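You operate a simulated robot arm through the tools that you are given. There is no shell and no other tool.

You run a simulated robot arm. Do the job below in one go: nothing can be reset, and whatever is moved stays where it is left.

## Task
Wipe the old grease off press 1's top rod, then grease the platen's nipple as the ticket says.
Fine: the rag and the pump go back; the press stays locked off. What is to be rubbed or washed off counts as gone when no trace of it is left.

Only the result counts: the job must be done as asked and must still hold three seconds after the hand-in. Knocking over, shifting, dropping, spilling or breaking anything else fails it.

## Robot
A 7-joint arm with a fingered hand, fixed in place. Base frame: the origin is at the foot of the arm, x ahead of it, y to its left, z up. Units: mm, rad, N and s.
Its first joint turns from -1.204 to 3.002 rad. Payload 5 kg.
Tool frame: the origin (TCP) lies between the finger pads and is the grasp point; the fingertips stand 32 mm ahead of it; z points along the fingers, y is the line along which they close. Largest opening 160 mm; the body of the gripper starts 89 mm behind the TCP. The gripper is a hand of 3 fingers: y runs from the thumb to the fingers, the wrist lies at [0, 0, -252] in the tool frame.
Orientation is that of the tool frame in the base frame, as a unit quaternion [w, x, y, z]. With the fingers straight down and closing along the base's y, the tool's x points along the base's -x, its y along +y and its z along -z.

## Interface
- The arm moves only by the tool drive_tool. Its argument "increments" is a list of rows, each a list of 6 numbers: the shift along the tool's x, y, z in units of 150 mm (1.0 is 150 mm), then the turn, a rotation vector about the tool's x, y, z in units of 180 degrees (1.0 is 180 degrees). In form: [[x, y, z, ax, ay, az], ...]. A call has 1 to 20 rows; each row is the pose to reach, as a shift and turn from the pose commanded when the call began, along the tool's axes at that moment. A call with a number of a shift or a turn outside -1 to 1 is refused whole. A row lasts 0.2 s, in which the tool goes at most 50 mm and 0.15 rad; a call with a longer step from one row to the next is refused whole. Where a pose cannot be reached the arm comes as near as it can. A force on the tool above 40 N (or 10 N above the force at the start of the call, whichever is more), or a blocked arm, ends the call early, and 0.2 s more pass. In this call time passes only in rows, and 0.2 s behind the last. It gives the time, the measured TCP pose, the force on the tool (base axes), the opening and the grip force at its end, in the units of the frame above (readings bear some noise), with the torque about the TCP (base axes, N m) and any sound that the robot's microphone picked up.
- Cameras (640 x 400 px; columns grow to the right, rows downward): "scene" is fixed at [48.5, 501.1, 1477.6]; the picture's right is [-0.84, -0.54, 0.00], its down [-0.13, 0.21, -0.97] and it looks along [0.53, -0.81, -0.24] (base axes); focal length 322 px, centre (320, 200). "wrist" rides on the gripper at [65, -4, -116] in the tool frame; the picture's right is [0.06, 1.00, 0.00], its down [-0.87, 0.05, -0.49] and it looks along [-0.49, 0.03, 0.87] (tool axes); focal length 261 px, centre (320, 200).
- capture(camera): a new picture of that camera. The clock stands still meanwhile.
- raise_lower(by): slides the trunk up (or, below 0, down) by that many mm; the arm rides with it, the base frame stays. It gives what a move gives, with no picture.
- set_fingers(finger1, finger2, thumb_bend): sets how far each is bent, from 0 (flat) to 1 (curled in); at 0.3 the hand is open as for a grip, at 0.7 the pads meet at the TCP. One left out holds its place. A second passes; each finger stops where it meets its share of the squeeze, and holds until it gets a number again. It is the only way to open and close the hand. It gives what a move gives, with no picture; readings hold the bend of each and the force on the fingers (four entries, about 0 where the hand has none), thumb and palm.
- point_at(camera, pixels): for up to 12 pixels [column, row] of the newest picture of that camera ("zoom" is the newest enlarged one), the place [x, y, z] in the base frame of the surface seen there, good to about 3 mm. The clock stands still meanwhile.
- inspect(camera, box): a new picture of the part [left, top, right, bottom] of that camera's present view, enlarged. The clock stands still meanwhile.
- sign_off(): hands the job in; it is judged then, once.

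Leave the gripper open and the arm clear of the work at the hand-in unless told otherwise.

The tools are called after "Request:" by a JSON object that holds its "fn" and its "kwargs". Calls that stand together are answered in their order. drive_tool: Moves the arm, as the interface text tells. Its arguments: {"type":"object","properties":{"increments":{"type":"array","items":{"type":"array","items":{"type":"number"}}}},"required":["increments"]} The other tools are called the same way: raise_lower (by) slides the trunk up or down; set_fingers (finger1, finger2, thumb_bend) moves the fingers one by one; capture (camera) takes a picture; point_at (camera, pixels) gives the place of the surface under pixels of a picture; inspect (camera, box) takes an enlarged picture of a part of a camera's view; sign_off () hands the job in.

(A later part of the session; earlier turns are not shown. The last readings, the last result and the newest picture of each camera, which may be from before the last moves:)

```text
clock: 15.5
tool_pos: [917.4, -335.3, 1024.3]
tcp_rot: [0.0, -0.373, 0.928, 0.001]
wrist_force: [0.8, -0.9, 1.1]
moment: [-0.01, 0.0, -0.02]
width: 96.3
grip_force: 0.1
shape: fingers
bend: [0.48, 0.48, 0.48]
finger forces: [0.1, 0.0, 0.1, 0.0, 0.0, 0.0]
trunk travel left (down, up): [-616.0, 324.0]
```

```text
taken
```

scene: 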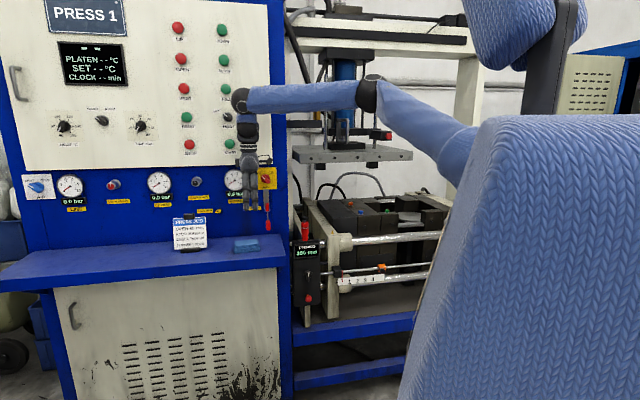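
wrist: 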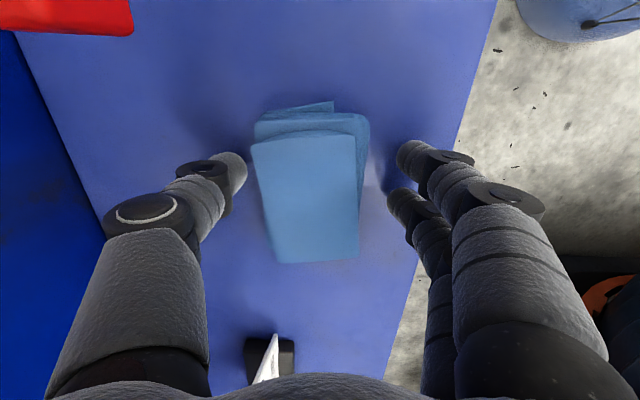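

No contact with ledge now, opening 96 mm. I close further until the rag is met.

Request:
{"fn": "set_fingers", "kwargs": {"finger1": 0.55, "finger2": 0.55, "thumb_bend": 0.54}}

Request:
{"fn": "capture", "kwargs": {"camera": "wrist"}}

```text
clock: 16.5
tool_pos: [918.1, -336.0, 1024.8]
tcp_rot: [0.001, -0.374, 0.928, 0.0]
wrist_force: [-1.6, 0.3, 0.8]
moment: [-0.02, 0.03, -0.01]
width: 69.9
grip_force: 0.1
shape: fingers
bend: [0.55, 0.55, 0.54]
finger forces: [0.1, 0.0, 0.0, 0.1, 0.1, 0.1]
trunk travel left (down, up): [-616.0, 324.0]
```

```text
taken
```

wrist: 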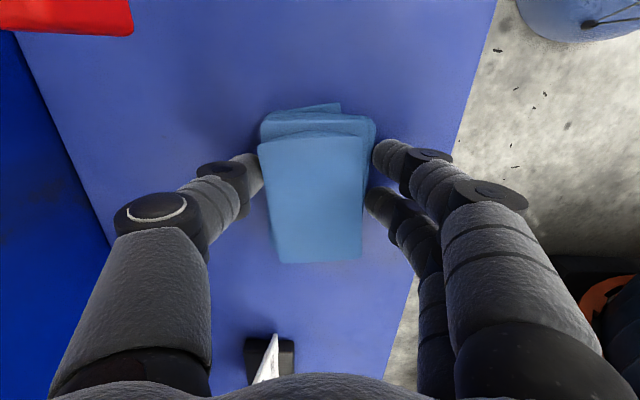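

Thumb and fingers are next to the rag. I close for a grip.

Request:
{"fn": "set_fingers", "kwargs": {"finger1": 0.66, "finger2": 0.66, "thumb_bend": 0.66}}

Request:
{"fn": "capture", "kwargs": {"camera": "wrist"}}

Request:
{"fn": "inspect", "kwargs": {"camera": "scene", "box": [200, 180, 296, 260]}}

```text
clock: 17.5
tool_pos: [916.9, -336.9, 1024.4]
tcp_rot: [0.001, -0.374, 0.927, 0.0]
wrist_force: [-0.2, 0.1, 0.2]
moment: [0.02, -0.01, -0.02]
width: 60.5
grip_force: 18.3
shape: fingers
bend: [0.58, 0.58, 0.6]
finger forces: [8.7, 9.2, 0.0, 0.0, 18.0, 0.0]
trunk travel left (down, up): [-616.0, 324.0]
```

```text
taken
```

wrist: 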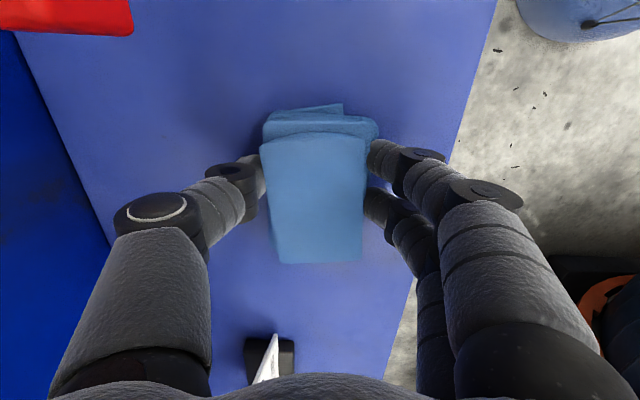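

```text
5.00 times, centred on (248, 220) of scene
```

zoom: 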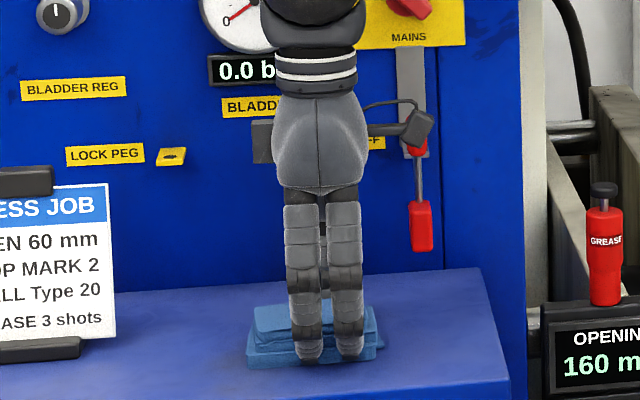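

The rag is held (18 N, 60.5 mm). I note the set-down pose: TCP (917,-336,1024.4). Now lift by 100 mm with the trunk and check.

Request:
{"fn": "raise_lower", "kwargs": {"by": 100}}

Request:
{"fn": "capture", "kwargs": {"camera": "wrist"}}

Request:
{"fn": "inspect", "kwargs": {"camera": "scene", "box": [200, 150, 296, 260]}}

```text
clock: 18.9
tool_pos: [917.3, -334.6, 1123.2]
tcp_rot: [0.001, -0.373, 0.928, 0.001]
wrist_force: [-0.5, 0.2, -1.1]
moment: [-0.06, 0.01, 0.0]
width: 60.6
grip_force: 18.3
shape: fingers
bend: [0.58, 0.58, 0.6]
finger forces: [8.8, 9.1, 0.1, 0.0, 17.8, 0.0]
trunk travel left (down, up): [-716.0, 224.0]
```

```text
taken
```

wrist: 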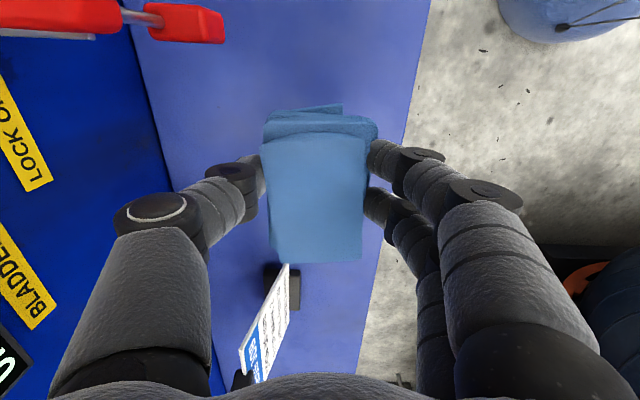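

```text
3.64 times, centred on (248, 205) of scene
```

zoom: 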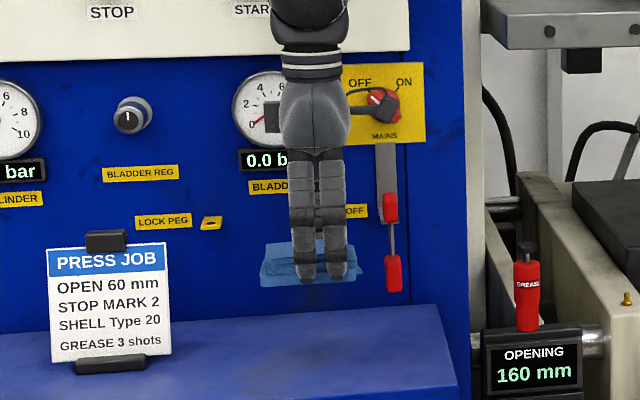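

The rag is lifted cleanly. I retreat toward the robot 90 mm, then travel along the press to the rod.

Request:
{"fn": "drive_tool", "kwargs": {"increments": [[0, 0.2, 0, 0, 0, 0], [0, 0.4, 0, 0, 0, 0], [0, 0.6, 0, 0, 0, 0]]}}

Request:
{"fn": "drive_tool", "kwargs": {"increments": [[0.25, 0, 0, 0, 0, 0], [0.5, 0, 0, 0, 0, 0], [0.75, 0, 0, 0, 0, 0], [1, 0, 0, 0, 0, 0]]}}

Request:
{"fn": "drive_tool", "kwargs": {"increments": [[0.25, 0, 0, 0, 0, 0], [0.5, 0, 0, 0, 0, 0], [0.75, 0, 0, 0, 0, 0], [1, 0, 0, 0, 0, 0]]}}

Request:
{"fn": "drive_tool", "kwargs": {"increments": [[0.2, -0.16, 0, 0, 0, 0], [0.4, -0.32, 0, 0, 0, 0], [0.6, -0.48, 0, 0, 0, 0], [0.8, -0.64, 0, 0, 0, 0], [1, -0.8, 0, 0, 0, 0]]}}

```text
clock: 19.6
tool_pos: [854.4, -267.9, 1125.8]
tcp_rot: [0.001, -0.374, 0.927, -0.001]
wrist_force: [0.1, 0.5, -0.9]
moment: [0.0, 0.01, -0.01]
width: 60.5
grip_force: 18.2
shape: fingers
bend: [0.58, 0.58, 0.6]
finger forces: [8.8, 9.0, 0.0, 0.1, 17.8, 0.0]
trunk travel left (down, up): [-716.0, 224.0]
```

```text
clock: 20.6
tool_pos: [745.1, -374.3, 1125.1]
tcp_rot: [0.002, -0.374, 0.927, 0.0]
wrist_force: [-1.3, 1.0, -0.8]
moment: [0.01, -0.01, 0.02]
width: 61.1
grip_force: 18.2
shape: fingers
bend: [0.58, 0.58, 0.6]
finger forces: [8.8, 8.9, 0.0, 0.0, 17.7, 0.0]
trunk travel left (down, up): [-716.0, 224.0]
```

```text
clock: 21.6
tool_pos: [636.8, -481.4, 1121.4]
tcp_rot: [0.002, -0.374, 0.927, 0.001]
wrist_force: [-0.3, 0.3, -1.0]
moment: [0.02, -0.02, -0.03]
width: 60.5
grip_force: 17.3
shape: fingers
bend: [0.58, 0.58, 0.6]
finger forces: [8.6, 8.7, 0.0, 0.0, 17.4, 0.0]
trunk travel left (down, up): [-716.0, 224.0]
```

```text
clock: 22.9
tool_pos: [613.2, -671.4, 1121.9]
tcp_rot: [0.002, -0.374, 0.927, 0.0]
wrist_force: [-0.6, -0.2, 0.1]
moment: [0.02, -0.01, 0.02]
width: 60.2
grip_force: 17.6
shape: fingers
bend: [0.58, 0.58, 0.6]
finger forces: [8.6, 8.6, 0.0, 0.0, 17.4, 0.0]
trunk travel left (down, up): [-716.0, 224.0]
```

On course at (613,-671). Next I head over the rod.

Request:
{"fn": "drive_tool", "kwargs": {"increments": [[0.2, -0.18, 0, 0, 0, 0], [0.4, -0.36, 0, 0, 0, 0], [0.6, -0.54, 0, 0, 0, 0], [0.8, -0.72, 0, 0, 0, 0], [1, -0.9, 0, 0, 0, 0]]}}

Request:
{"fn": "drive_tool", "kwargs": {"increments": [[0.07, -0.2, 0, 0, 0, 0], [0.14, -0.4, 0, 0, 0, 0], [0.22, -0.6, 0, 0, 0, 0], [0.22, -0.74, 0, 0, 0, 0]]}}

Request:
{"fn": "capture", "kwargs": {"camera": "wrist"}}

Request:
{"fn": "capture", "kwargs": {"camera": "scene"}}

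```text
clock: 24.1
tool_pos: [600.2, -875.6, 1122.7]
tcp_rot: [0.002, -0.374, 0.928, 0.001]
wrist_force: [0.4, 0.0, -0.7]
moment: [0.02, -0.02, -0.04]
width: 60.4
grip_force: 17.3
shape: fingers
bend: [0.58, 0.58, 0.6]
finger forces: [8.6, 8.8, 0.0, 0.1, 17.3, 0.0]
trunk travel left (down, up): [-716.0, 224.0]
```

```text
clock: 25.1
tool_pos: [652.5, -974.4, 1121.1]
tcp_rot: [0.001, -0.374, 0.927, 0.0]
wrist_force: [0.2, 0.0, -0.8]
moment: [-0.01, 0.01, -0.01]
width: 60.7
grip_force: 17.7
shape: fingers
bend: [0.58, 0.58, 0.6]
finger forces: [8.6, 8.5, 0.0, 0.1, 17.3, 0.0]
trunk travel left (down, up): [-716.0, 224.0]
```

```text
taken
```

wrist: 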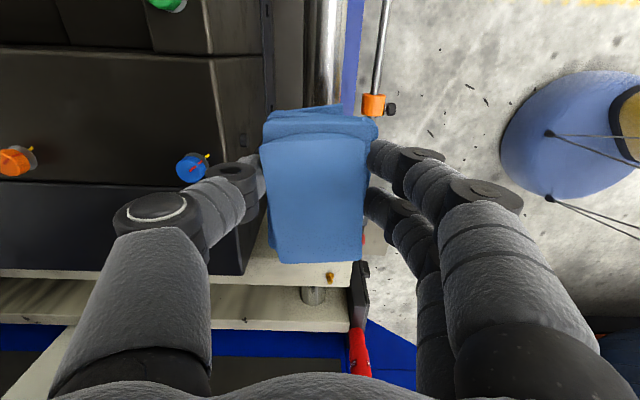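

```text
taken
```

scene: 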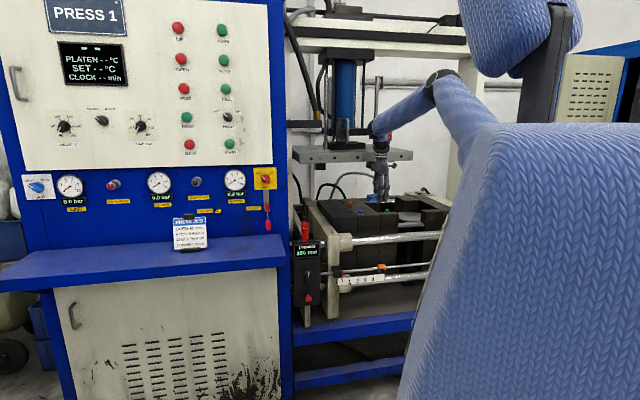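

The rag is centred over the rod (depth 1152). I lower the trunk by 160 mm to bring the rag ~20 mm above the rod.

Request:
{"fn": "raise_lower", "kwargs": {"by": -160}}

Request:
{"fn": "capture", "kwargs": {"camera": "wrist"}}

Request:
{"fn": "inspect", "kwargs": {"camera": "scene", "box": [330, 150, 450, 270]}}

```text
clock: 26.9
tool_pos: [652.3, -973.8, 962.4]
tcp_rot: [0.001, -0.374, 0.927, 0.001]
wrist_force: [-0.3, 0.9, -0.7]
moment: [-0.01, -0.01, 0.01]
width: 60.5
grip_force: 17.3
shape: fingers
bend: [0.58, 0.58, 0.6]
finger forces: [8.6, 8.6, 0.0, 0.1, 17.2, 0.0]
trunk travel left (down, up): [-556.0, 384.0]
```

```text
taken
```

wrist: 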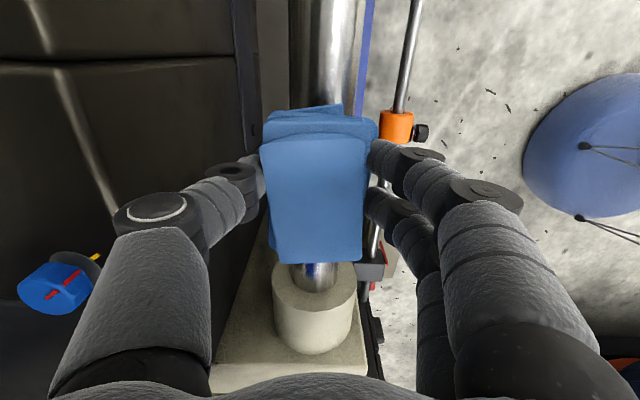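

```text
3.33 times, centred on (390, 210) of scene
```

zoom: 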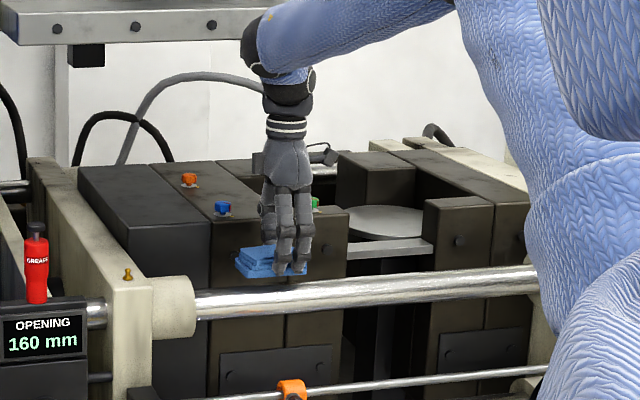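

The thumb comes near the block side with the blue knob at wrist (55,285). I check clearances of knob, block front face, and rod.

Request:
{"fn": "point_at", "kwargs": {"camera": "wrist", "pixels": [[55, 285], [80, 262], [20, 290], [100, 180], [230, 100], [255, 100], [240, 190], [320, 50], [300, 50], [345, 50], [310, 280], [310, 320]]}}

Request:
{"fn": "point_at", "kwargs": {"camera": "zoom", "pixels": [[222, 208], [230, 230], [290, 230], [265, 268], [240, 265], [300, 268], [284, 262], [250, 165], [300, 155], [340, 200], [245, 300], [260, 240]]}}

```text
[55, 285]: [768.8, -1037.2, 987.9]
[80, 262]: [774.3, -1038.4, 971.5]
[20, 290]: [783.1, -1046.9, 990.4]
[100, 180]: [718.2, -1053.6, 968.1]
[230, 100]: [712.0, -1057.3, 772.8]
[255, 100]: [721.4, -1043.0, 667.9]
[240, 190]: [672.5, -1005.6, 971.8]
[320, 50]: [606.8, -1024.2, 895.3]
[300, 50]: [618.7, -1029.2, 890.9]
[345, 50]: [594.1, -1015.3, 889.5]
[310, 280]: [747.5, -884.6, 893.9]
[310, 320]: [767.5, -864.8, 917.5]
```

```text
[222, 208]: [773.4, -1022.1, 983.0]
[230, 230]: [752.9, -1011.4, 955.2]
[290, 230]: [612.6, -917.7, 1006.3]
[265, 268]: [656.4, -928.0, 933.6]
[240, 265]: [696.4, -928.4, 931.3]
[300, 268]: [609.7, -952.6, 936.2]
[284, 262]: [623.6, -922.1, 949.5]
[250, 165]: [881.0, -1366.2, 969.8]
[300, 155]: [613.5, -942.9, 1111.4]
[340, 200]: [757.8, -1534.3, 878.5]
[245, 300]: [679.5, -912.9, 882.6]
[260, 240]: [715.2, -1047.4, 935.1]
```

Block face is at depth ≈1250, thumb stays within ≈1227, so clear. Now I go down slowly 20 mm toward the rod.

Request:
{"fn": "drive_tool", "kwargs": {"increments": [[0, 0, 0.04, 0, 0, 0], [0, 0, 0.08, 0, 0, 0], [0, 0, 0.11, 0, 0, 0], [0, 0, 0.135, 0, 0, 0]]}}

```text
clock: 27.9
tool_pos: [652.2, -974.5, 943.2]
tcp_rot: [0.001, -0.374, 0.927, 0.001]
wrist_force: [-1.2, 0.0, -1.4]
moment: [-0.01, -0.01, -0.03]
width: 60.4
grip_force: 17.7
shape: fingers
bend: [0.58, 0.58, 0.6]
finger forces: [8.6, 8.6, 0.1, 0.0, 17.3, 0.1]
trunk travel left (down, up): [-556.0, 384.0]
```

No contact yet at z=943. I lower in 1.5 mm steps to find contact.

Request:
{"fn": "drive_tool", "kwargs": {"increments": [[0, 0, 0.01, 0, 0, 0], [0, 0, 0.02, 0, 0, 0], [0, 0, 0.03, 0, 0, 0], [0, 0, 0.04, 0, 0, 0]]}}

```text
clock: 28.9
tool_pos: [653.1, -975.0, 938.2]
tcp_rot: [0.001, -0.374, 0.928, -0.001]
wrist_force: [-0.8, -1.9, 7.5]
moment: [-0.06, -0.01, -0.01]
width: 60.1
grip_force: 18.2
shape: fingers
bend: [0.59, 0.58, 0.6]
finger forces: [8.8, 9.2, 0.0, 0.0, 18.6, 0.0]
trunk travel left (down, up): [-556.0, 384.0]
```

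Contact with ~7.5 N. I rub along the rod: strokes of ±36 mm.

Request:
{"fn": "drive_tool", "kwargs": {"increments": [[0.12, 0, 0.005, 0, 0, 0], [0.24, 0, 0.005, 0, 0, 0], [0.12, 0, 0.005, 0, 0, 0], [0, 0, 0.005, 0, 0, 0], [-0.12, 0, 0.005, 0, 0, 0], [-0.24, 0, 0.005, 0, 0, 0], [-0.12, 0, 0.005, 0, 0, 0], [0, 0, 0.005, 0, 0, 0], [0.12, 0, 0.005, 0, 0, 0], [0.24, 0, 0.005, 0, 0, 0], [0.12, 0, 0.005, 0, 0, 0], [0, 0, 0.005, 0, 0, 0], [-0.12, 0, 0.005, 0, 0, 0], [-0.24, 0, 0.005, 0, 0, 0], [-0.12, 0, 0.005, 0, 0, 0], [0, 0, 0.005, 0, 0, 0]]}}

Request:
{"fn": "capture", "kwargs": {"camera": "wrist"}}

```text
clock: 32.3
tool_pos: [651.6, -973.3, 937.0]
tcp_rot: [0.002, -0.374, 0.927, 0.0]
wrist_force: [4.2, 3.1, 20.2]
moment: [0.08, -0.14, -0.01]
width: 60.2
grip_force: 20.2
shape: fingers
bend: [0.6, 0.59, 0.61]
finger forces: [10.1, 10.1, 0.1, 0.0, 19.8, 0.0]
trunk travel left (down, up): [-556.0, 384.0]
```

```text
taken
```

wrist: 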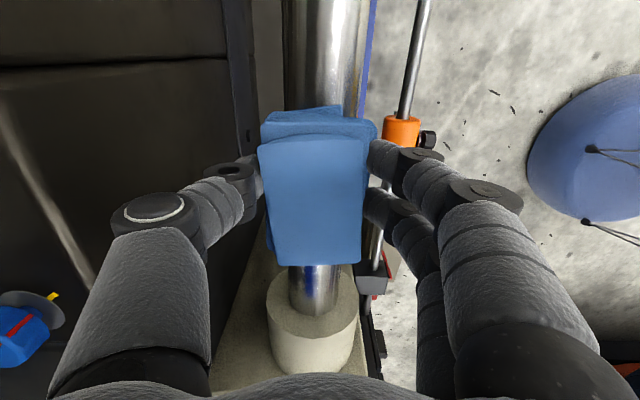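

Rubbed with up to 20 N. I lift and shift the hand along -u so the wrist camera can see the patch.

Request:
{"fn": "drive_tool", "kwargs": {"increments": [[0, 0, -0.2, 0, 0, 0], [0, 0, -0.45, 0, 0, 0], [-0.25, 0, -0.6, 0, 0, 0], [-0.5, 0, -0.6, 0, 0, 0], [-0.75, 0, -0.6, 0, 0, 0]]}}

Request:
{"fn": "capture", "kwargs": {"camera": "wrist"}}

Request:
{"fn": "inspect", "kwargs": {"camera": "wrist", "box": [260, 0, 388, 100]}}

Request:
{"fn": "inspect", "kwargs": {"camera": "scene", "box": [350, 225, 398, 255]}}

```text
clock: 33.5
tool_pos: [737.9, -895.6, 1025.4]
tcp_rot: [0.001, -0.374, 0.927, 0.001]
wrist_force: [0.2, 1.2, -0.7]
moment: [-0.04, 0.02, 0.01]
width: 60.6
grip_force: 17.9
shape: fingers
bend: [0.59, 0.59, 0.61]
finger forces: [9.0, 8.8, 0.1, 0.0, 17.8, 0.1]
trunk travel left (down, up): [-556.0, 384.0]
```

```text
taken
```

wrist: 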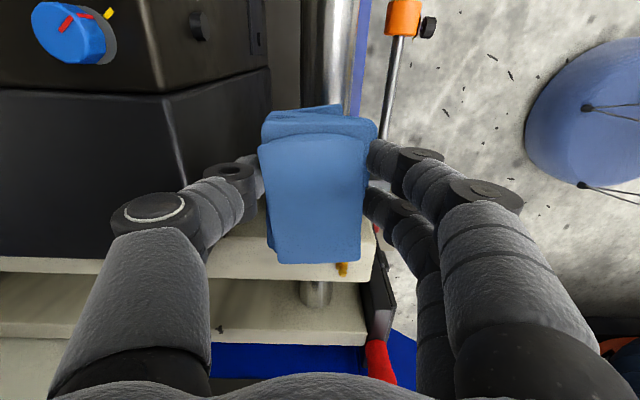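

```text
4.00 times, centred on (324, 50) of wrist
```

zoom: 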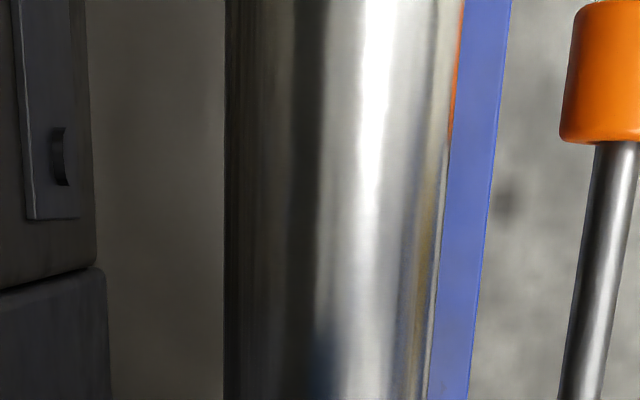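

```text
13.33 times, centred on (374, 240) of scene
```

zoom: 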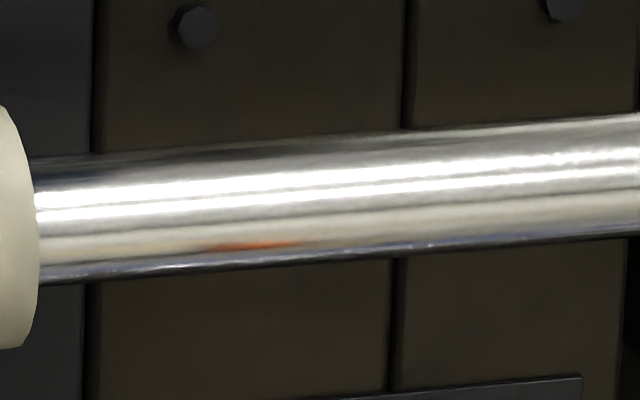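

The dark patch appears gone. I verify which rod section this view covers, and zoom closer for any residue.

Request:
{"fn": "point_at", "kwargs": {"camera": "zoom", "pixels": [[330, 10], [330, 100], [330, 200], [330, 300], [330, 390], [250, 200], [430, 200]]}}

Request:
{"fn": "inspect", "kwargs": {"camera": "wrist", "box": [300, 0, 364, 50]}}

Request:
{"fn": "inspect", "kwargs": {"camera": "wrist", "box": [300, 50, 364, 110]}}

```text
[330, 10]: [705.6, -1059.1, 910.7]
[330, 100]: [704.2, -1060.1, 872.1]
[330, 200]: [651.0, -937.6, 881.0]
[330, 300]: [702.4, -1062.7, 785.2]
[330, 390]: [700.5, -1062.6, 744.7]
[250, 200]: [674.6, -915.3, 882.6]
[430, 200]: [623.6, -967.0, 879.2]
```

```text
8.00 times, centred on (332, 25) of wrist
```

zoom: 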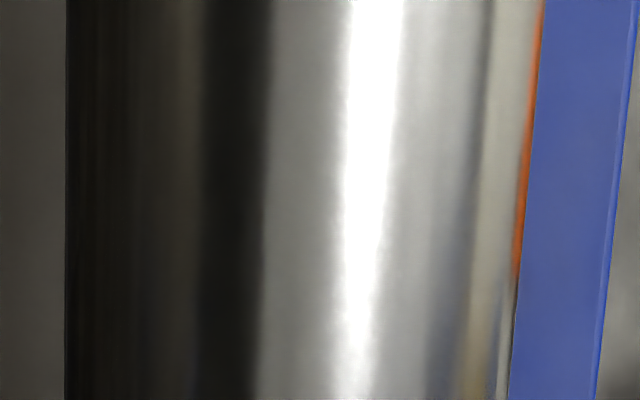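

```text
6.67 times, centred on (332, 80) of wrist
```

zoom: 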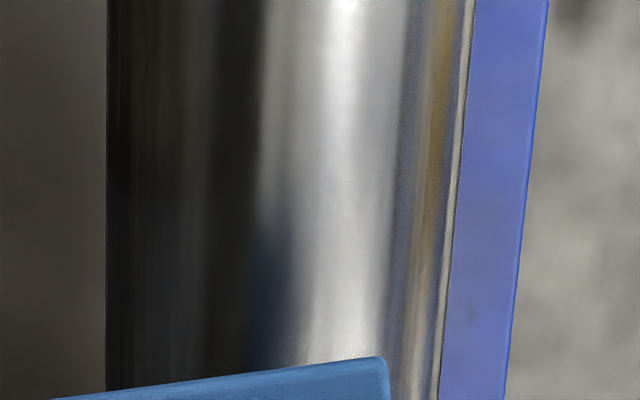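

I query wrist pixels down the rod to know what stretch is seen.

Request:
{"fn": "point_at", "kwargs": {"camera": "wrist", "pixels": [[325, 5], [325, 30], [325, 60], [325, 90], [325, 102]]}}

```text
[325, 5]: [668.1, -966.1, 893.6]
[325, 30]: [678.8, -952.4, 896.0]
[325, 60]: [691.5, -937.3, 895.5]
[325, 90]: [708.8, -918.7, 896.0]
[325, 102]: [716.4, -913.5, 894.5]
```

The view covers u≈130–200 only; the patch ran to 250. I raise the trunk 120 mm and shift 60 mm more for a full view.

Request:
{"fn": "raise_lower", "kwargs": {"by": 120}}

Request:
{"fn": "drive_tool", "kwargs": {"increments": [[-0.2, 0, 0, 0, 0, 0], [-0.4, 0, 0, 0, 0, 0]]}}

Request:
{"fn": "capture", "kwargs": {"camera": "wrist"}}

Request:
{"fn": "inspect", "kwargs": {"camera": "wrist", "box": [290, 0, 370, 50]}}

Request:
{"fn": "inspect", "kwargs": {"camera": "wrist", "box": [290, 50, 370, 110]}}

Request:
{"fn": "point_at", "kwargs": {"camera": "wrist", "pixels": [[330, 3], [328, 20], [328, 50], [328, 80], [328, 100]]}}

```text
clock: 35.0
tool_pos: [736.5, -896.7, 1145.6]
tcp_rot: [0.001, -0.374, 0.927, 0.0]
wrist_force: [-0.5, -0.2, 0.1]
moment: [-0.02, 0.01, -0.01]
width: 60.7
grip_force: 17.9
shape: fingers
bend: [0.59, 0.59, 0.61]
finger forces: [8.9, 8.8, 0.0, 0.0, 17.8, 0.0]
trunk travel left (down, up): [-676.0, 264.0]
```

```text
clock: 35.6
tool_pos: [778.4, -856.1, 1145.5]
tcp_rot: [0.001, -0.373, 0.928, 0.0]
wrist_force: [-0.9, 0.7, -0.6]
moment: [0.01, 0.01, 0.03]
width: 60.5
grip_force: 17.6
shape: fingers
bend: [0.59, 0.59, 0.61]
finger forces: [8.9, 8.8, 0.0, 0.0, 17.7, 0.1]
trunk travel left (down, up): [-676.0, 264.0]
```

```text
taken
```

wrist: 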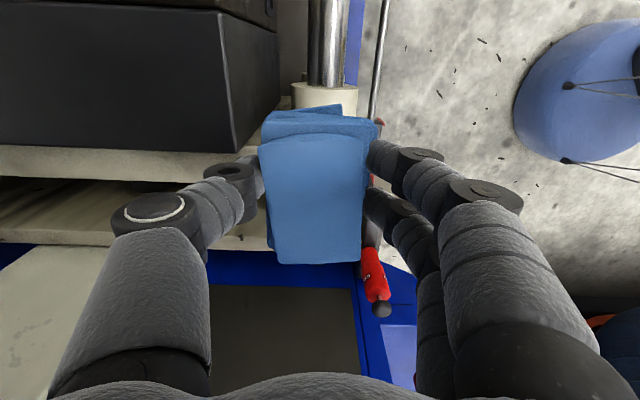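

```text
8.00 times, centred on (330, 25) of wrist
```

zoom: 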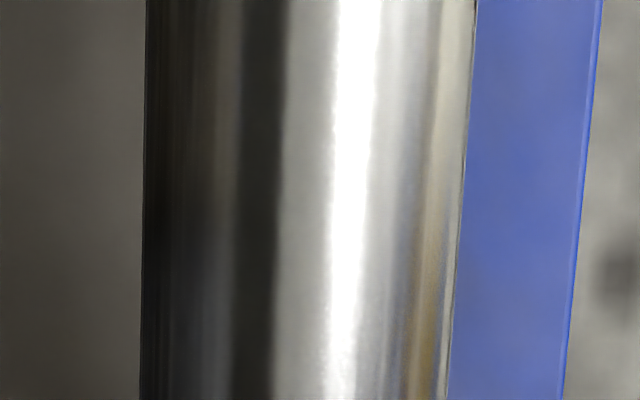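

```text
6.67 times, centred on (330, 80) of wrist
```

zoom: 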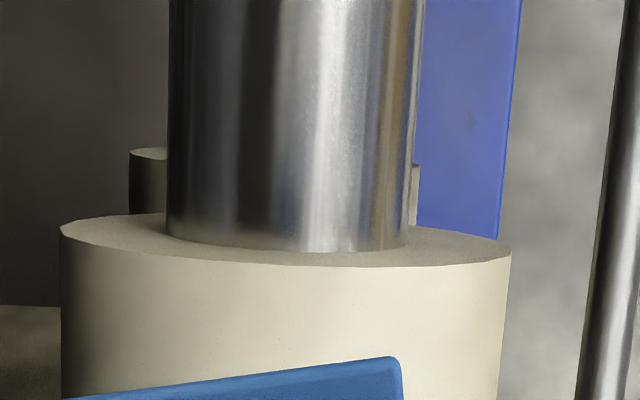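

```text
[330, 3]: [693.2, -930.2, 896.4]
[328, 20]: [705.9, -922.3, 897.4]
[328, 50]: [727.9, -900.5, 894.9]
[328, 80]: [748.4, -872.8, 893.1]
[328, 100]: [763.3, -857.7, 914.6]
```

I went the wrong way (the camera looks toward -u). I move +u by ~200 mm at this height to view the patch from the other side.

Request:
{"fn": "drive_tool", "kwargs": {"increments": [[0.25, 0, 0, 0, 0, 0], [0.5, 0, 0, 0, 0, 0], [0.75, 0, 0, 0, 0, 0], [1, 0, 0, 0, 0, 0]]}}

Request:
{"fn": "drive_tool", "kwargs": {"increments": [[0.2, 0, 0, 0, 0, 0], [0.4, 0, 0, 0, 0, 0]]}}

Request:
{"fn": "capture", "kwargs": {"camera": "wrist"}}

Request:
{"fn": "point_at", "kwargs": {"camera": "wrist", "pixels": [[325, 3], [325, 20], [325, 50], [325, 80], [325, 100]]}}

Request:
{"fn": "inspect", "kwargs": {"camera": "wrist", "box": [285, 0, 365, 50]}}

Request:
{"fn": "inspect", "kwargs": {"camera": "wrist", "box": [285, 50, 365, 110]}}

```text
clock: 36.6
tool_pos: [672.2, -957.9, 1145.1]
tcp_rot: [0.001, -0.373, 0.928, 0.001]
wrist_force: [-0.4, 0.3, -0.3]
moment: [0.0, -0.02, 0.04]
width: 60.4
grip_force: 18.1
shape: fingers
bend: [0.59, 0.59, 0.61]
finger forces: [8.9, 8.7, 0.0, 0.0, 17.6, 0.0]
trunk travel left (down, up): [-676.0, 264.0]
```

```text
clock: 37.2
tool_pos: [630.3, -1001.3, 1144.5]
tcp_rot: [0.001, -0.374, 0.927, 0.001]
wrist_force: [1.1, -0.1, -0.8]
moment: [0.0, 0.03, 0.04]
width: 60.3
grip_force: 17.6
shape: fingers
bend: [0.59, 0.59, 0.61]
finger forces: [8.8, 8.7, 0.0, 0.1, 17.5, 0.1]
trunk travel left (down, up): [-676.0, 264.0]
```

```text
taken
```

wrist: 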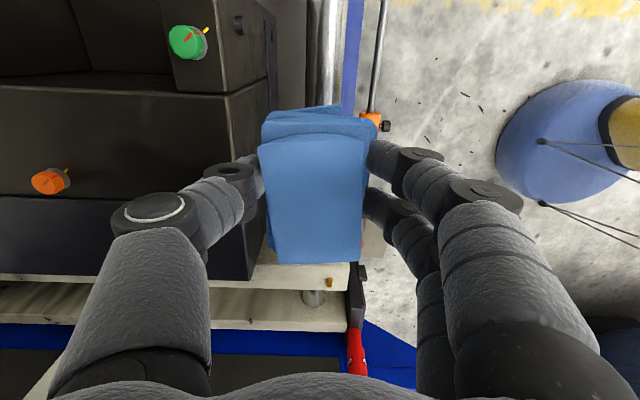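

```text
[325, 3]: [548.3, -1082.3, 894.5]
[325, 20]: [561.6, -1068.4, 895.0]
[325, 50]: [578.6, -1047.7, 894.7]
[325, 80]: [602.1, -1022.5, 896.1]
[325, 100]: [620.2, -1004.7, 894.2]
```

```text
8.00 times, centred on (325, 25) of wrist
```

zoom: 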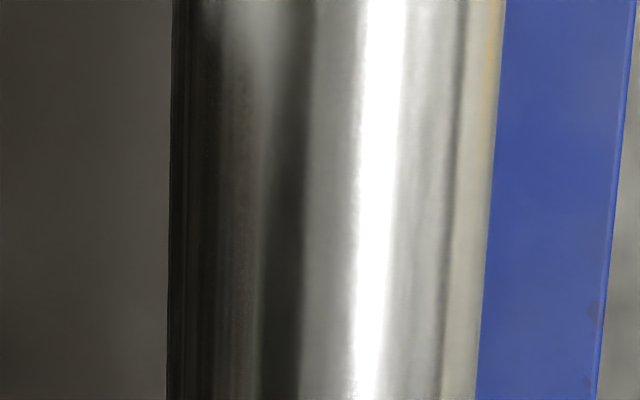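

```text
6.67 times, centred on (325, 80) of wrist
```

zoom: 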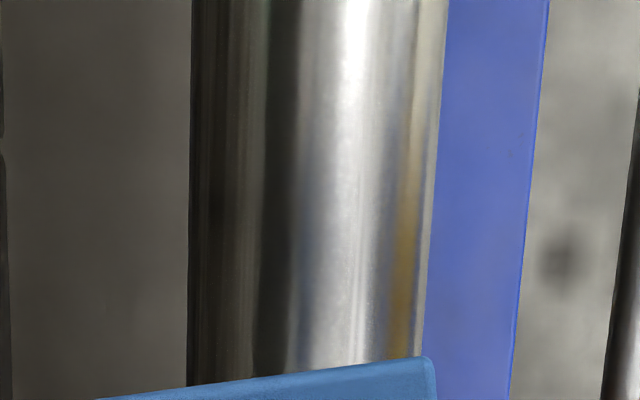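

This covers u≈254–370: clean. I move back 80 mm to view u≈175–290.

Request:
{"fn": "drive_tool", "kwargs": {"increments": [[-0.27, 0, 0, 0, 0, 0], [-0.53, 0, 0, 0, 0, 0]]}}

Request:
{"fn": "capture", "kwargs": {"camera": "wrist"}}

Request:
{"fn": "point_at", "kwargs": {"camera": "wrist", "pixels": [[325, 3], [325, 20], [325, 50], [325, 80], [325, 100]]}}

Request:
{"fn": "inspect", "kwargs": {"camera": "wrist", "box": [285, 0, 365, 50]}}

Request:
{"fn": "inspect", "kwargs": {"camera": "wrist", "box": [285, 50, 365, 110]}}

```text
clock: 37.8
tool_pos: [687.6, -945.0, 1146.3]
tcp_rot: [0.001, -0.373, 0.928, 0.0]
wrist_force: [0.7, -0.1, -0.4]
moment: [-0.02, 0.03, -0.01]
width: 60.2
grip_force: 17.3
shape: fingers
bend: [0.59, 0.59, 0.61]
finger forces: [8.9, 8.6, 0.1, 0.0, 17.6, 0.1]
trunk travel left (down, up): [-676.0, 264.0]
```

```text
taken
```

wrist: 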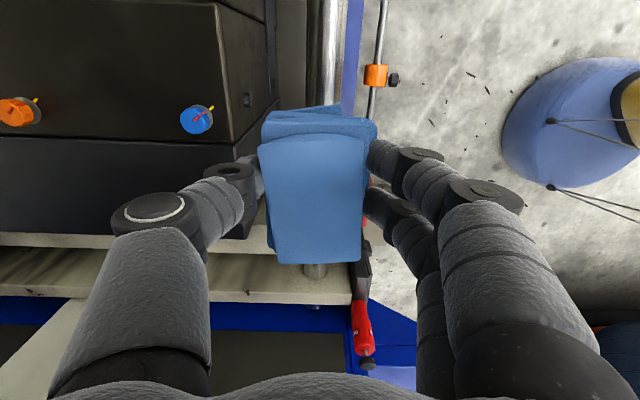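

```text
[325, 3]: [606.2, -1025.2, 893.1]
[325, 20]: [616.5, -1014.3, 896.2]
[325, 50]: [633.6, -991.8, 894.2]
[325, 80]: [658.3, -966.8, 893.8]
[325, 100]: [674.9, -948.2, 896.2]
```

```text
8.00 times, centred on (325, 25) of wrist
```

zoom: 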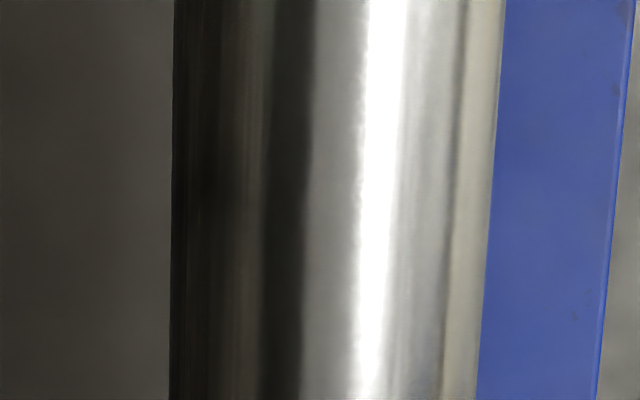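

```text
6.67 times, centred on (325, 80) of wrist
```

zoom: 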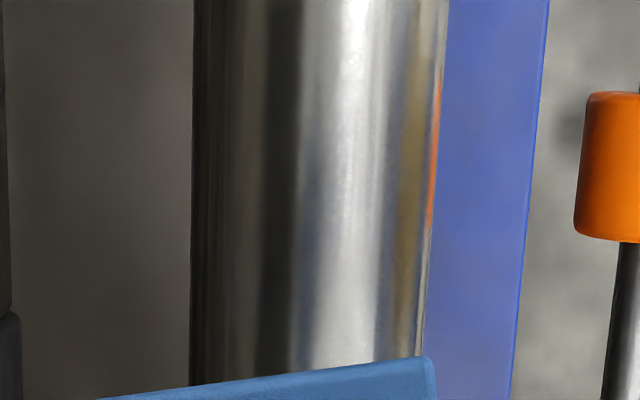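

The whole patch stretch (u≈180–290) looks clean. To be sure no faint trace stays, I do a second set of strokes with slight rolls. First back over the patch.

Request:
{"fn": "drive_tool", "kwargs": {"increments": [[0.15, 0.01, 0, 0, 0, 0], [0.305, 0.02, 0, 0, 0, 0]]}}

Request:
{"fn": "raise_lower", "kwargs": {"by": -150}}

Request:
{"fn": "drive_tool", "kwargs": {"increments": [[0, 0, 0.1, 0, 0, 0], [0, 0, 0.2, 0, 0, 0], [0, 0, 0.27, 0, 0, 0], [0, 0, 0.32, 0, 0, 0], [0, 0, 0.34, 0, 0, 0]]}}

```text
clock: 38.4
tool_pos: [652.6, -974.5, 1145.3]
tcp_rot: [0.001, -0.374, 0.927, 0.001]
wrist_force: [0.5, 0.2, -0.8]
moment: [-0.01, 0.02, -0.03]
width: 60.4
grip_force: 17.4
shape: fingers
bend: [0.59, 0.59, 0.61]
finger forces: [8.8, 8.7, 0.0, 0.0, 17.5, 0.1]
trunk travel left (down, up): [-676.0, 264.0]
```

```text
clock: 40.1
tool_pos: [653.1, -973.8, 995.2]
tcp_rot: [0.001, -0.374, 0.927, 0.0]
wrist_force: [0.5, 0.9, -0.6]
moment: [-0.06, -0.01, 0.02]
width: 60.6
grip_force: 17.2
shape: fingers
bend: [0.59, 0.59, 0.61]
finger forces: [8.8, 8.7, 0.0, 0.0, 17.5, 0.0]
trunk travel left (down, up): [-526.0, 414.0]
```

```text
clock: 41.3
tool_pos: [653.1, -975.2, 944.4]
tcp_rot: [0.001, -0.374, 0.927, 0.001]
wrist_force: [-0.3, 1.2, -1.5]
moment: [0.03, 0.03, 0.02]
width: 60.3
grip_force: 17.1
shape: fingers
bend: [0.59, 0.59, 0.61]
finger forces: [8.8, 8.6, 0.1, 0.0, 17.5, 0.1]
trunk travel left (down, up): [-526.0, 414.0]
```

I press on and rub again, adding ±5° rolls about the rod.

Request:
{"fn": "drive_tool", "kwargs": {"increments": [[0, 0, 0.025, 0, 0, 0], [0, 0, 0.042, 0, 0, 0], [0.15, 0, 0.042, 0, 0, 0], [0.3, 0, 0.042, 0, 0, 0], [0.15, 0, 0.042, 0, 0, 0], [0, 0, 0.042, 0, 0, 0], [-0.15, 0, 0.042, 0, 0, 0], [-0.28, 0, 0.042, 0, 0, 0], [-0.15, 0.04, 0.043, 0.028, 0, 0], [0, 0.04, 0.043, 0.028, 0, 0], [0.15, 0.04, 0.043, 0.028, 0, 0], [0.3, 0.04, 0.043, 0.028, 0, 0], [0.15, -0.04, 0.043, -0.028, 0, 0], [0, -0.04, 0.043, -0.028, 0, 0], [-0.15, -0.04, 0.043, -0.028, 0, 0], [-0.28, -0.04, 0.043, -0.028, 0, 0], [-0.15, 0, 0.042, 0, 0, 0], [0, 0, 0.042, 0, 0, 0], [0, 0, 0, 0, 0, 0]]}}

```text
refused: row 13 steps farther than a row can; nothing moved
```

One roll step was too big; I insert an intermediate row.

Request:
{"fn": "drive_tool", "kwargs": {"increments": [[0, 0, 0.025, 0, 0, 0], [0, 0, 0.042, 0, 0, 0], [0.15, 0, 0.042, 0, 0, 0], [0.3, 0, 0.042, 0, 0, 0], [0.15, 0, 0.042, 0, 0, 0], [0, 0, 0.042, 0, 0, 0], [-0.15, 0, 0.042, 0, 0, 0], [-0.28, 0, 0.042, 0, 0, 0], [-0.15, 0.04, 0.043, 0.028, 0, 0], [0, 0.04, 0.043, 0.028, 0, 0], [0.15, 0.04, 0.043, 0.028, 0, 0], [0.3, 0.04, 0.043, 0.028, 0, 0], [0.3, 0, 0.042, 0, 0, 0], [0.15, -0.04, 0.043, -0.028, 0, 0], [0, -0.04, 0.043, -0.028, 0, 0], [-0.15, -0.04, 0.043, -0.028, 0, 0], [-0.28, -0.04, 0.043, -0.028, 0, 0], [-0.15, 0, 0.042, 0, 0, 0], [0, 0, 0.042, 0, 0, 0], [0, 0, 0, 0, 0, 0]]}}

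```text
clock: 45.5
tool_pos: [651.8, -974.6, 945.2]
tcp_rot: [0.002, -0.373, 0.928, 0.0]
wrist_force: [-0.2, 1.5, 0.4]
moment: [-0.04, 0.02, 0.01]
width: 60.4
grip_force: 17.7
shape: fingers
bend: [0.59, 0.59, 0.61]
finger forces: [8.6, 8.6, 0.1, 0.0, 17.2, 0.0]
trunk travel left (down, up): [-526.0, 414.0]
```

Second rub done. I lift by 180 mm, shift back a little, and inspect the rod and the rag.

Request:
{"fn": "raise_lower", "kwargs": {"by": 200}}

Request:
{"fn": "drive_tool", "kwargs": {"increments": [[-0.15, 0, 0, 0, 0, 0], [-0.3, 0, 0, 0, 0, 0]]}}

Request:
{"fn": "inspect", "kwargs": {"camera": "wrist", "box": [285, 0, 365, 50]}}

Request:
{"fn": "inspect", "kwargs": {"camera": "wrist", "box": [285, 50, 365, 110]}}

Request:
{"fn": "inspect", "kwargs": {"camera": "scene", "box": [350, 225, 446, 255]}}

```text
clock: 47.7
tool_pos: [653.4, -974.6, 1143.4]
tcp_rot: [0.0, -0.374, 0.927, 0.0]
wrist_force: [0.3, -0.1, -1.5]
moment: [0.03, -0.01, 0.02]
width: 60.2
grip_force: 17.1
shape: fingers
bend: [0.59, 0.59, 0.61]
finger forces: [8.7, 8.5, 0.0, 0.0, 17.3, 0.1]
trunk travel left (down, up): [-726.0, 214.0]
```

```text
clock: 48.3
tool_pos: [685.3, -943.9, 1144.4]
tcp_rot: [0.001, -0.373, 0.928, 0.001]
wrist_force: [-0.1, 0.8, 0.1]
moment: [-0.04, -0.02, 0.02]
width: 60.3
grip_force: 17.3
shape: fingers
bend: [0.59, 0.59, 0.61]
finger forces: [8.5, 8.4, 0.0, 0.0, 17.2, 0.0]
trunk travel left (down, up): [-726.0, 214.0]
```

```text
8.00 times, centred on (325, 25) of wrist
```

zoom: 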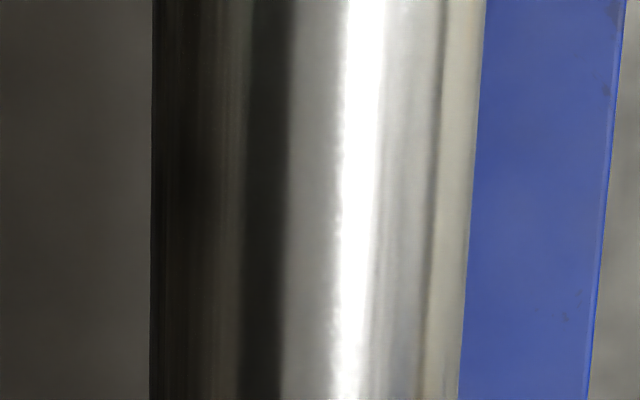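

```text
6.67 times, centred on (325, 80) of wrist
```

zoom: 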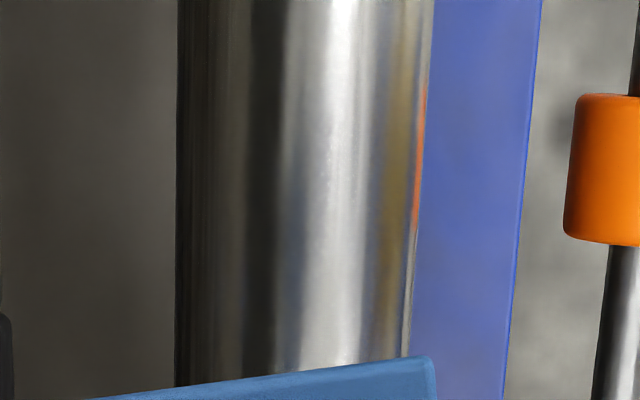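

```text
6.67 times, centred on (398, 240) of scene
```

zoom: 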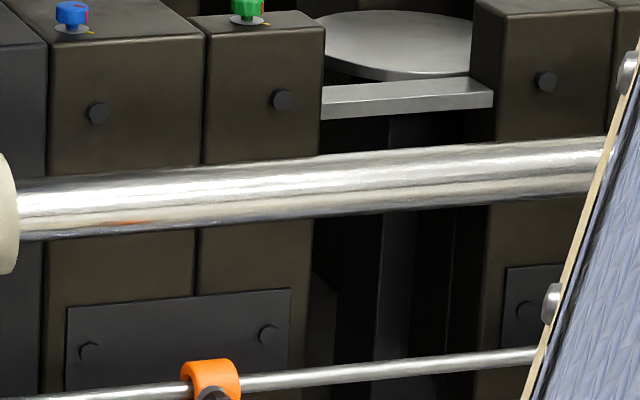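

The rod is clean. Now the rag goes back: I retrace to above its place on the ledge.

Request:
{"fn": "drive_tool", "kwargs": {"increments": [[-0.2, 0.18, 0, 0, 0, 0], [-0.4, 0.36, 0, 0, 0, 0], [-0.6, 0.54, 0, 0, 0, 0], [-0.8, 0.72, 0, 0, 0, 0], [-1, 0.9, 0, 0, 0, 0]]}}

Request:
{"fn": "drive_tool", "kwargs": {"increments": [[-0.2, 0.16, 0, 0, 0, 0], [-0.4, 0.32, 0, 0, 0, 0], [-0.6, 0.48, 0, 0, 0, 0], [-0.8, 0.64, 0, 0, 0, 0], [-1, 0.8, 0, 0, 0, 0]]}}

Request:
{"fn": "drive_tool", "kwargs": {"increments": [[-0.2, 0.15, 0, 0, 0, 0], [-0.4, 0.3, 0, 0, 0, 0], [-0.6, 0.45, 0, 0, 0, 0], [-0.8, 0.6, 0, 0, 0, 0], [-0.965, 0.75, 0, 0, 0, 0]]}}

Request:
{"fn": "drive_tool", "kwargs": {"increments": [[-0.25, 0, 0, 0, 0, 0], [-0.5, 0, 0, 0, 0, 0], [-0.75, 0, 0, 0, 0, 0], [-0.965, 0, 0, 0, 0, 0]]}}

```text
clock: 49.5
tool_pos: [700.3, -738.4, 1145.2]
tcp_rot: [0.001, -0.374, 0.927, 0.002]
wrist_force: [-0.5, 0.6, 0.1]
moment: [0.0, 0.02, 0.03]
width: 60.1
grip_force: 17.1
shape: fingers
bend: [0.59, 0.59, 0.61]
finger forces: [8.7, 8.4, 0.0, 0.0, 17.0, 0.0]
trunk travel left (down, up): [-726.0, 214.0]
```

```text
clock: 50.7
tool_pos: [723.7, -551.7, 1144.2]
tcp_rot: [0.001, -0.373, 0.928, 0.001]
wrist_force: [-0.3, 0.6, -0.2]
moment: [-0.02, 0.02, -0.03]
width: 60.3
grip_force: 16.5
shape: fingers
bend: [0.59, 0.59, 0.61]
finger forces: [8.5, 8.4, 0.0, 0.1, 16.9, 0.0]
trunk travel left (down, up): [-726.0, 214.0]
```

```text
clock: 51.9
tool_pos: [750.6, -370.4, 1144.2]
tcp_rot: [0.001, -0.374, 0.928, 0.0]
wrist_force: [-0.1, -0.2, -0.4]
moment: [-0.02, 0.03, 0.0]
width: 60.3
grip_force: 16.8
shape: fingers
bend: [0.59, 0.59, 0.61]
finger forces: [8.4, 8.4, 0.0, 0.1, 16.8, 0.0]
trunk travel left (down, up): [-726.0, 214.0]
```

```text
clock: 52.9
tool_pos: [857.3, -269.7, 1144.4]
tcp_rot: [0.001, -0.374, 0.927, 0.001]
wrist_force: [1.2, 0.0, -0.6]
moment: [-0.02, 0.04, -0.01]
width: 60.1
grip_force: 16.3
shape: fingers
bend: [0.59, 0.59, 0.61]
finger forces: [8.4, 8.4, 0.0, 0.0, 16.6, 0.0]
trunk travel left (down, up): [-726.0, 214.0]
```

I move in over the rag's place.

Request:
{"fn": "drive_tool", "kwargs": {"increments": [[0.01, -0.2, 0, 0, 0, 0], [0.018, -0.4, 0, 0, 0, 0], [0.018, -0.592, 0, 0, 0, 0]]}}

Request:
{"fn": "capture", "kwargs": {"camera": "wrist"}}

```text
clock: 53.7
tool_pos: [916.9, -336.5, 1145.3]
tcp_rot: [0.001, -0.373, 0.928, 0.001]
wrist_force: [0.5, -0.7, 0.2]
moment: [0.01, 0.03, 0.02]
width: 60.2
grip_force: 16.9
shape: fingers
bend: [0.59, 0.59, 0.61]
finger forces: [8.2, 8.4, 0.1, 0.0, 16.6, 0.0]
trunk travel left (down, up): [-726.0, 214.0]
```

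```text
taken
```

wrist: 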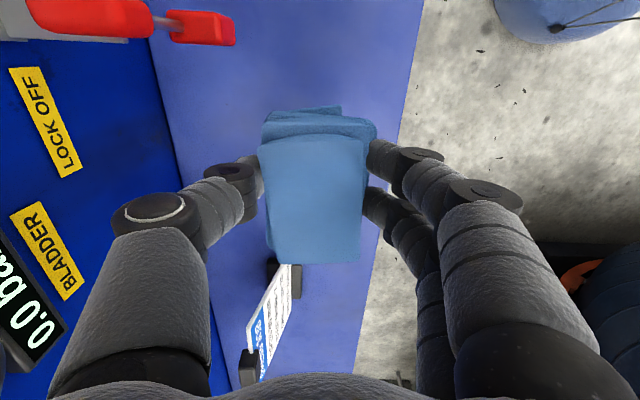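

The rag is above its place. I measure its top corners to judge the offset before setting it down.

Request:
{"fn": "inspect", "kwargs": {"camera": "wrist", "box": [240, 90, 400, 280]}}

Request:
{"fn": "point_at", "kwargs": {"camera": "wrist", "pixels": [[262, 150], [360, 143], [359, 257], [277, 260], [312, 200]]}}

```text
2.11 times, centred on (320, 185) of wrist
```

zoom: 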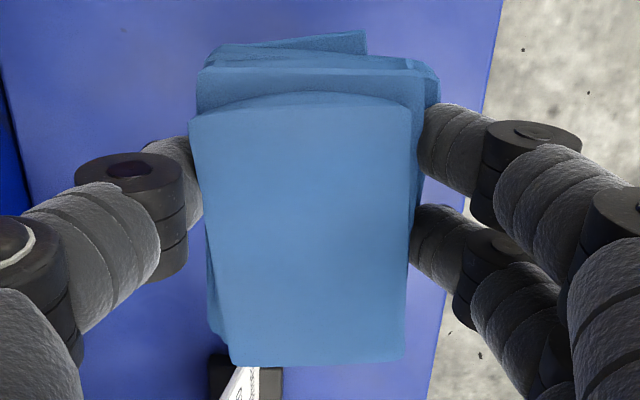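

```text
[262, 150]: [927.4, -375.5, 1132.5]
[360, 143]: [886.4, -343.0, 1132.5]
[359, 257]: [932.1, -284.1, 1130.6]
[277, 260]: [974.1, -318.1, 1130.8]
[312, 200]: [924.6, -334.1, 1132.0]
```

The rag's centre is within 1 mm of its original place. I lower by 118 mm, then ease down.

Request:
{"fn": "raise_lower", "kwargs": {"by": -118}}

Request:
{"fn": "raise_lower", "kwargs": {"by": -2}}

```text
clock: 55.2
tool_pos: [915.8, -336.3, 1028.3]
tcp_rot: [0.001, -0.374, 0.927, 0.0]
wrist_force: [-0.8, 0.3, 0.2]
moment: [-0.03, -0.02, 0.02]
width: 60.2
grip_force: 16.6
shape: fingers
bend: [0.59, 0.59, 0.61]
finger forces: [8.2, 8.3, 0.0, 0.0, 16.6, 0.0]
trunk travel left (down, up): [-608.0, 332.0]
```

```text
clock: 55.7
tool_pos: [917.2, -336.3, 1024.8]
tcp_rot: [0.001, -0.374, 0.927, 0.0]
wrist_force: [0.3, 0.3, -0.9]
moment: [-0.02, -0.01, 0.0]
width: 60.3
grip_force: 16.6
shape: fingers
bend: [0.59, 0.59, 0.61]
finger forces: [8.2, 8.5, 0.0, 0.1, 16.6, 0.0]
trunk travel left (down, up): [-606.0, 334.0]
```

Not yet touching; another 1 mm down.

Request:
{"fn": "raise_lower", "kwargs": {"by": -1}}

Request:
{"fn": "inspect", "kwargs": {"camera": "scene", "box": [220, 225, 268, 260]}}

```text
clock: 56.2
tool_pos: [916.6, -335.3, 1023.3]
tcp_rot: [0.0, -0.374, 0.928, 0.001]
wrist_force: [0.0, -0.5, -0.8]
moment: [-0.03, 0.01, 0.0]
width: 60.0
grip_force: 16.8
shape: fingers
bend: [0.59, 0.59, 0.61]
finger forces: [8.2, 8.4, 0.0, 0.0, 16.6, 0.0]
trunk travel left (down, up): [-605.0, 335.0]
```

```text
11.43 times, centred on (244, 242) of scene
```

zoom: 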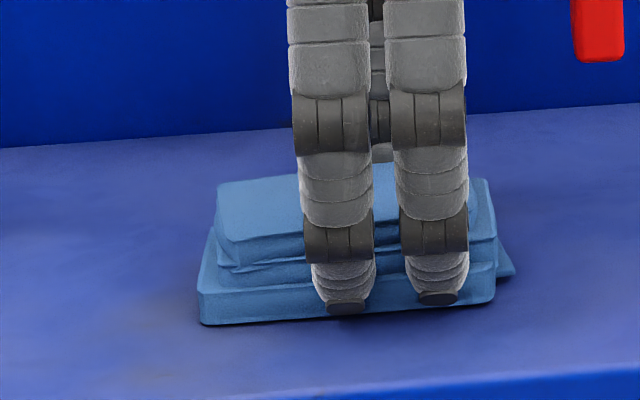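

A thin dark gap may remain under the rag; 1 mm more.

Request:
{"fn": "raise_lower", "kwargs": {"by": -1}}

Request:
{"fn": "raise_lower", "kwargs": {"by": -1}}

```text
clock: 56.7
tool_pos: [917.1, -336.5, 1022.4]
tcp_rot: [0.001, -0.374, 0.928, 0.0]
wrist_force: [-0.5, -0.2, -1.2]
moment: [-0.02, 0.0, -0.02]
width: 60.6
grip_force: 16.9
shape: fingers
bend: [0.59, 0.59, 0.61]
finger forces: [8.2, 8.4, 0.0, 0.0, 16.6, 0.0]
trunk travel left (down, up): [-604.0, 336.0]
```

```text
clock: 57.2
tool_pos: [916.2, -336.0, 1023.3]
tcp_rot: [0.001, -0.374, 0.928, 0.001]
wrist_force: [0.5, -0.3, -0.4]
moment: [-0.01, 0.0, -0.02]
width: 59.9
grip_force: 16.8
shape: fingers
bend: [0.59, 0.59, 0.61]
finger forces: [8.2, 8.4, 0.1, 0.0, 16.6, 0.1]
trunk travel left (down, up): [-603.0, 337.0]
```

Still no contact force; 1 mm more at a time.

Request:
{"fn": "raise_lower", "kwargs": {"by": -1}}

Request:
{"fn": "raise_lower", "kwargs": {"by": -1}}

Request:
{"fn": "inspect", "kwargs": {"camera": "scene", "box": [220, 225, 268, 260]}}

```text
clock: 57.7
tool_pos: [916.0, -336.3, 1022.8]
tcp_rot: [0.002, -0.374, 0.927, 0.0]
wrist_force: [0.6, 0.1, 4.1]
moment: [-0.01, -0.05, -0.03]
width: 60.0
grip_force: 17.0
shape: fingers
bend: [0.59, 0.59, 0.61]
finger forces: [8.1, 8.5, 0.0, 0.0, 16.9, 0.0]
trunk travel left (down, up): [-602.0, 338.0]
```

```text
clock: 58.2
tool_pos: [916.3, -335.2, 1023.6]
tcp_rot: [0.002, -0.374, 0.927, 0.0]
wrist_force: [1.1, -0.3, 9.1]
moment: [-0.05, -0.12, 0.0]
width: 60.2
grip_force: 17.1
shape: fingers
bend: [0.59, 0.59, 0.61]
finger forces: [7.9, 8.6, 0.0, 0.0, 18.1, 0.0]
trunk travel left (down, up): [-601.0, 339.0]
```

```text
11.43 times, centred on (244, 242) of scene
```

zoom: 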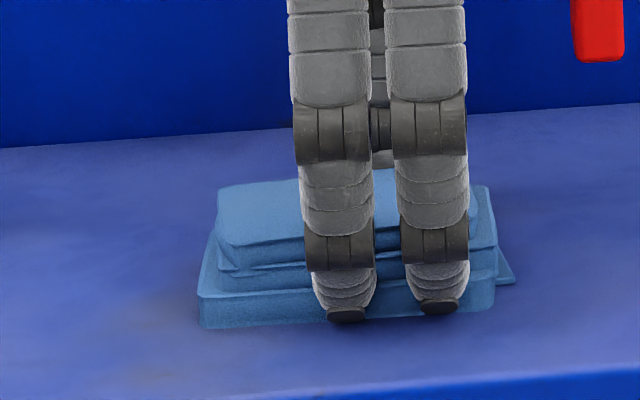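

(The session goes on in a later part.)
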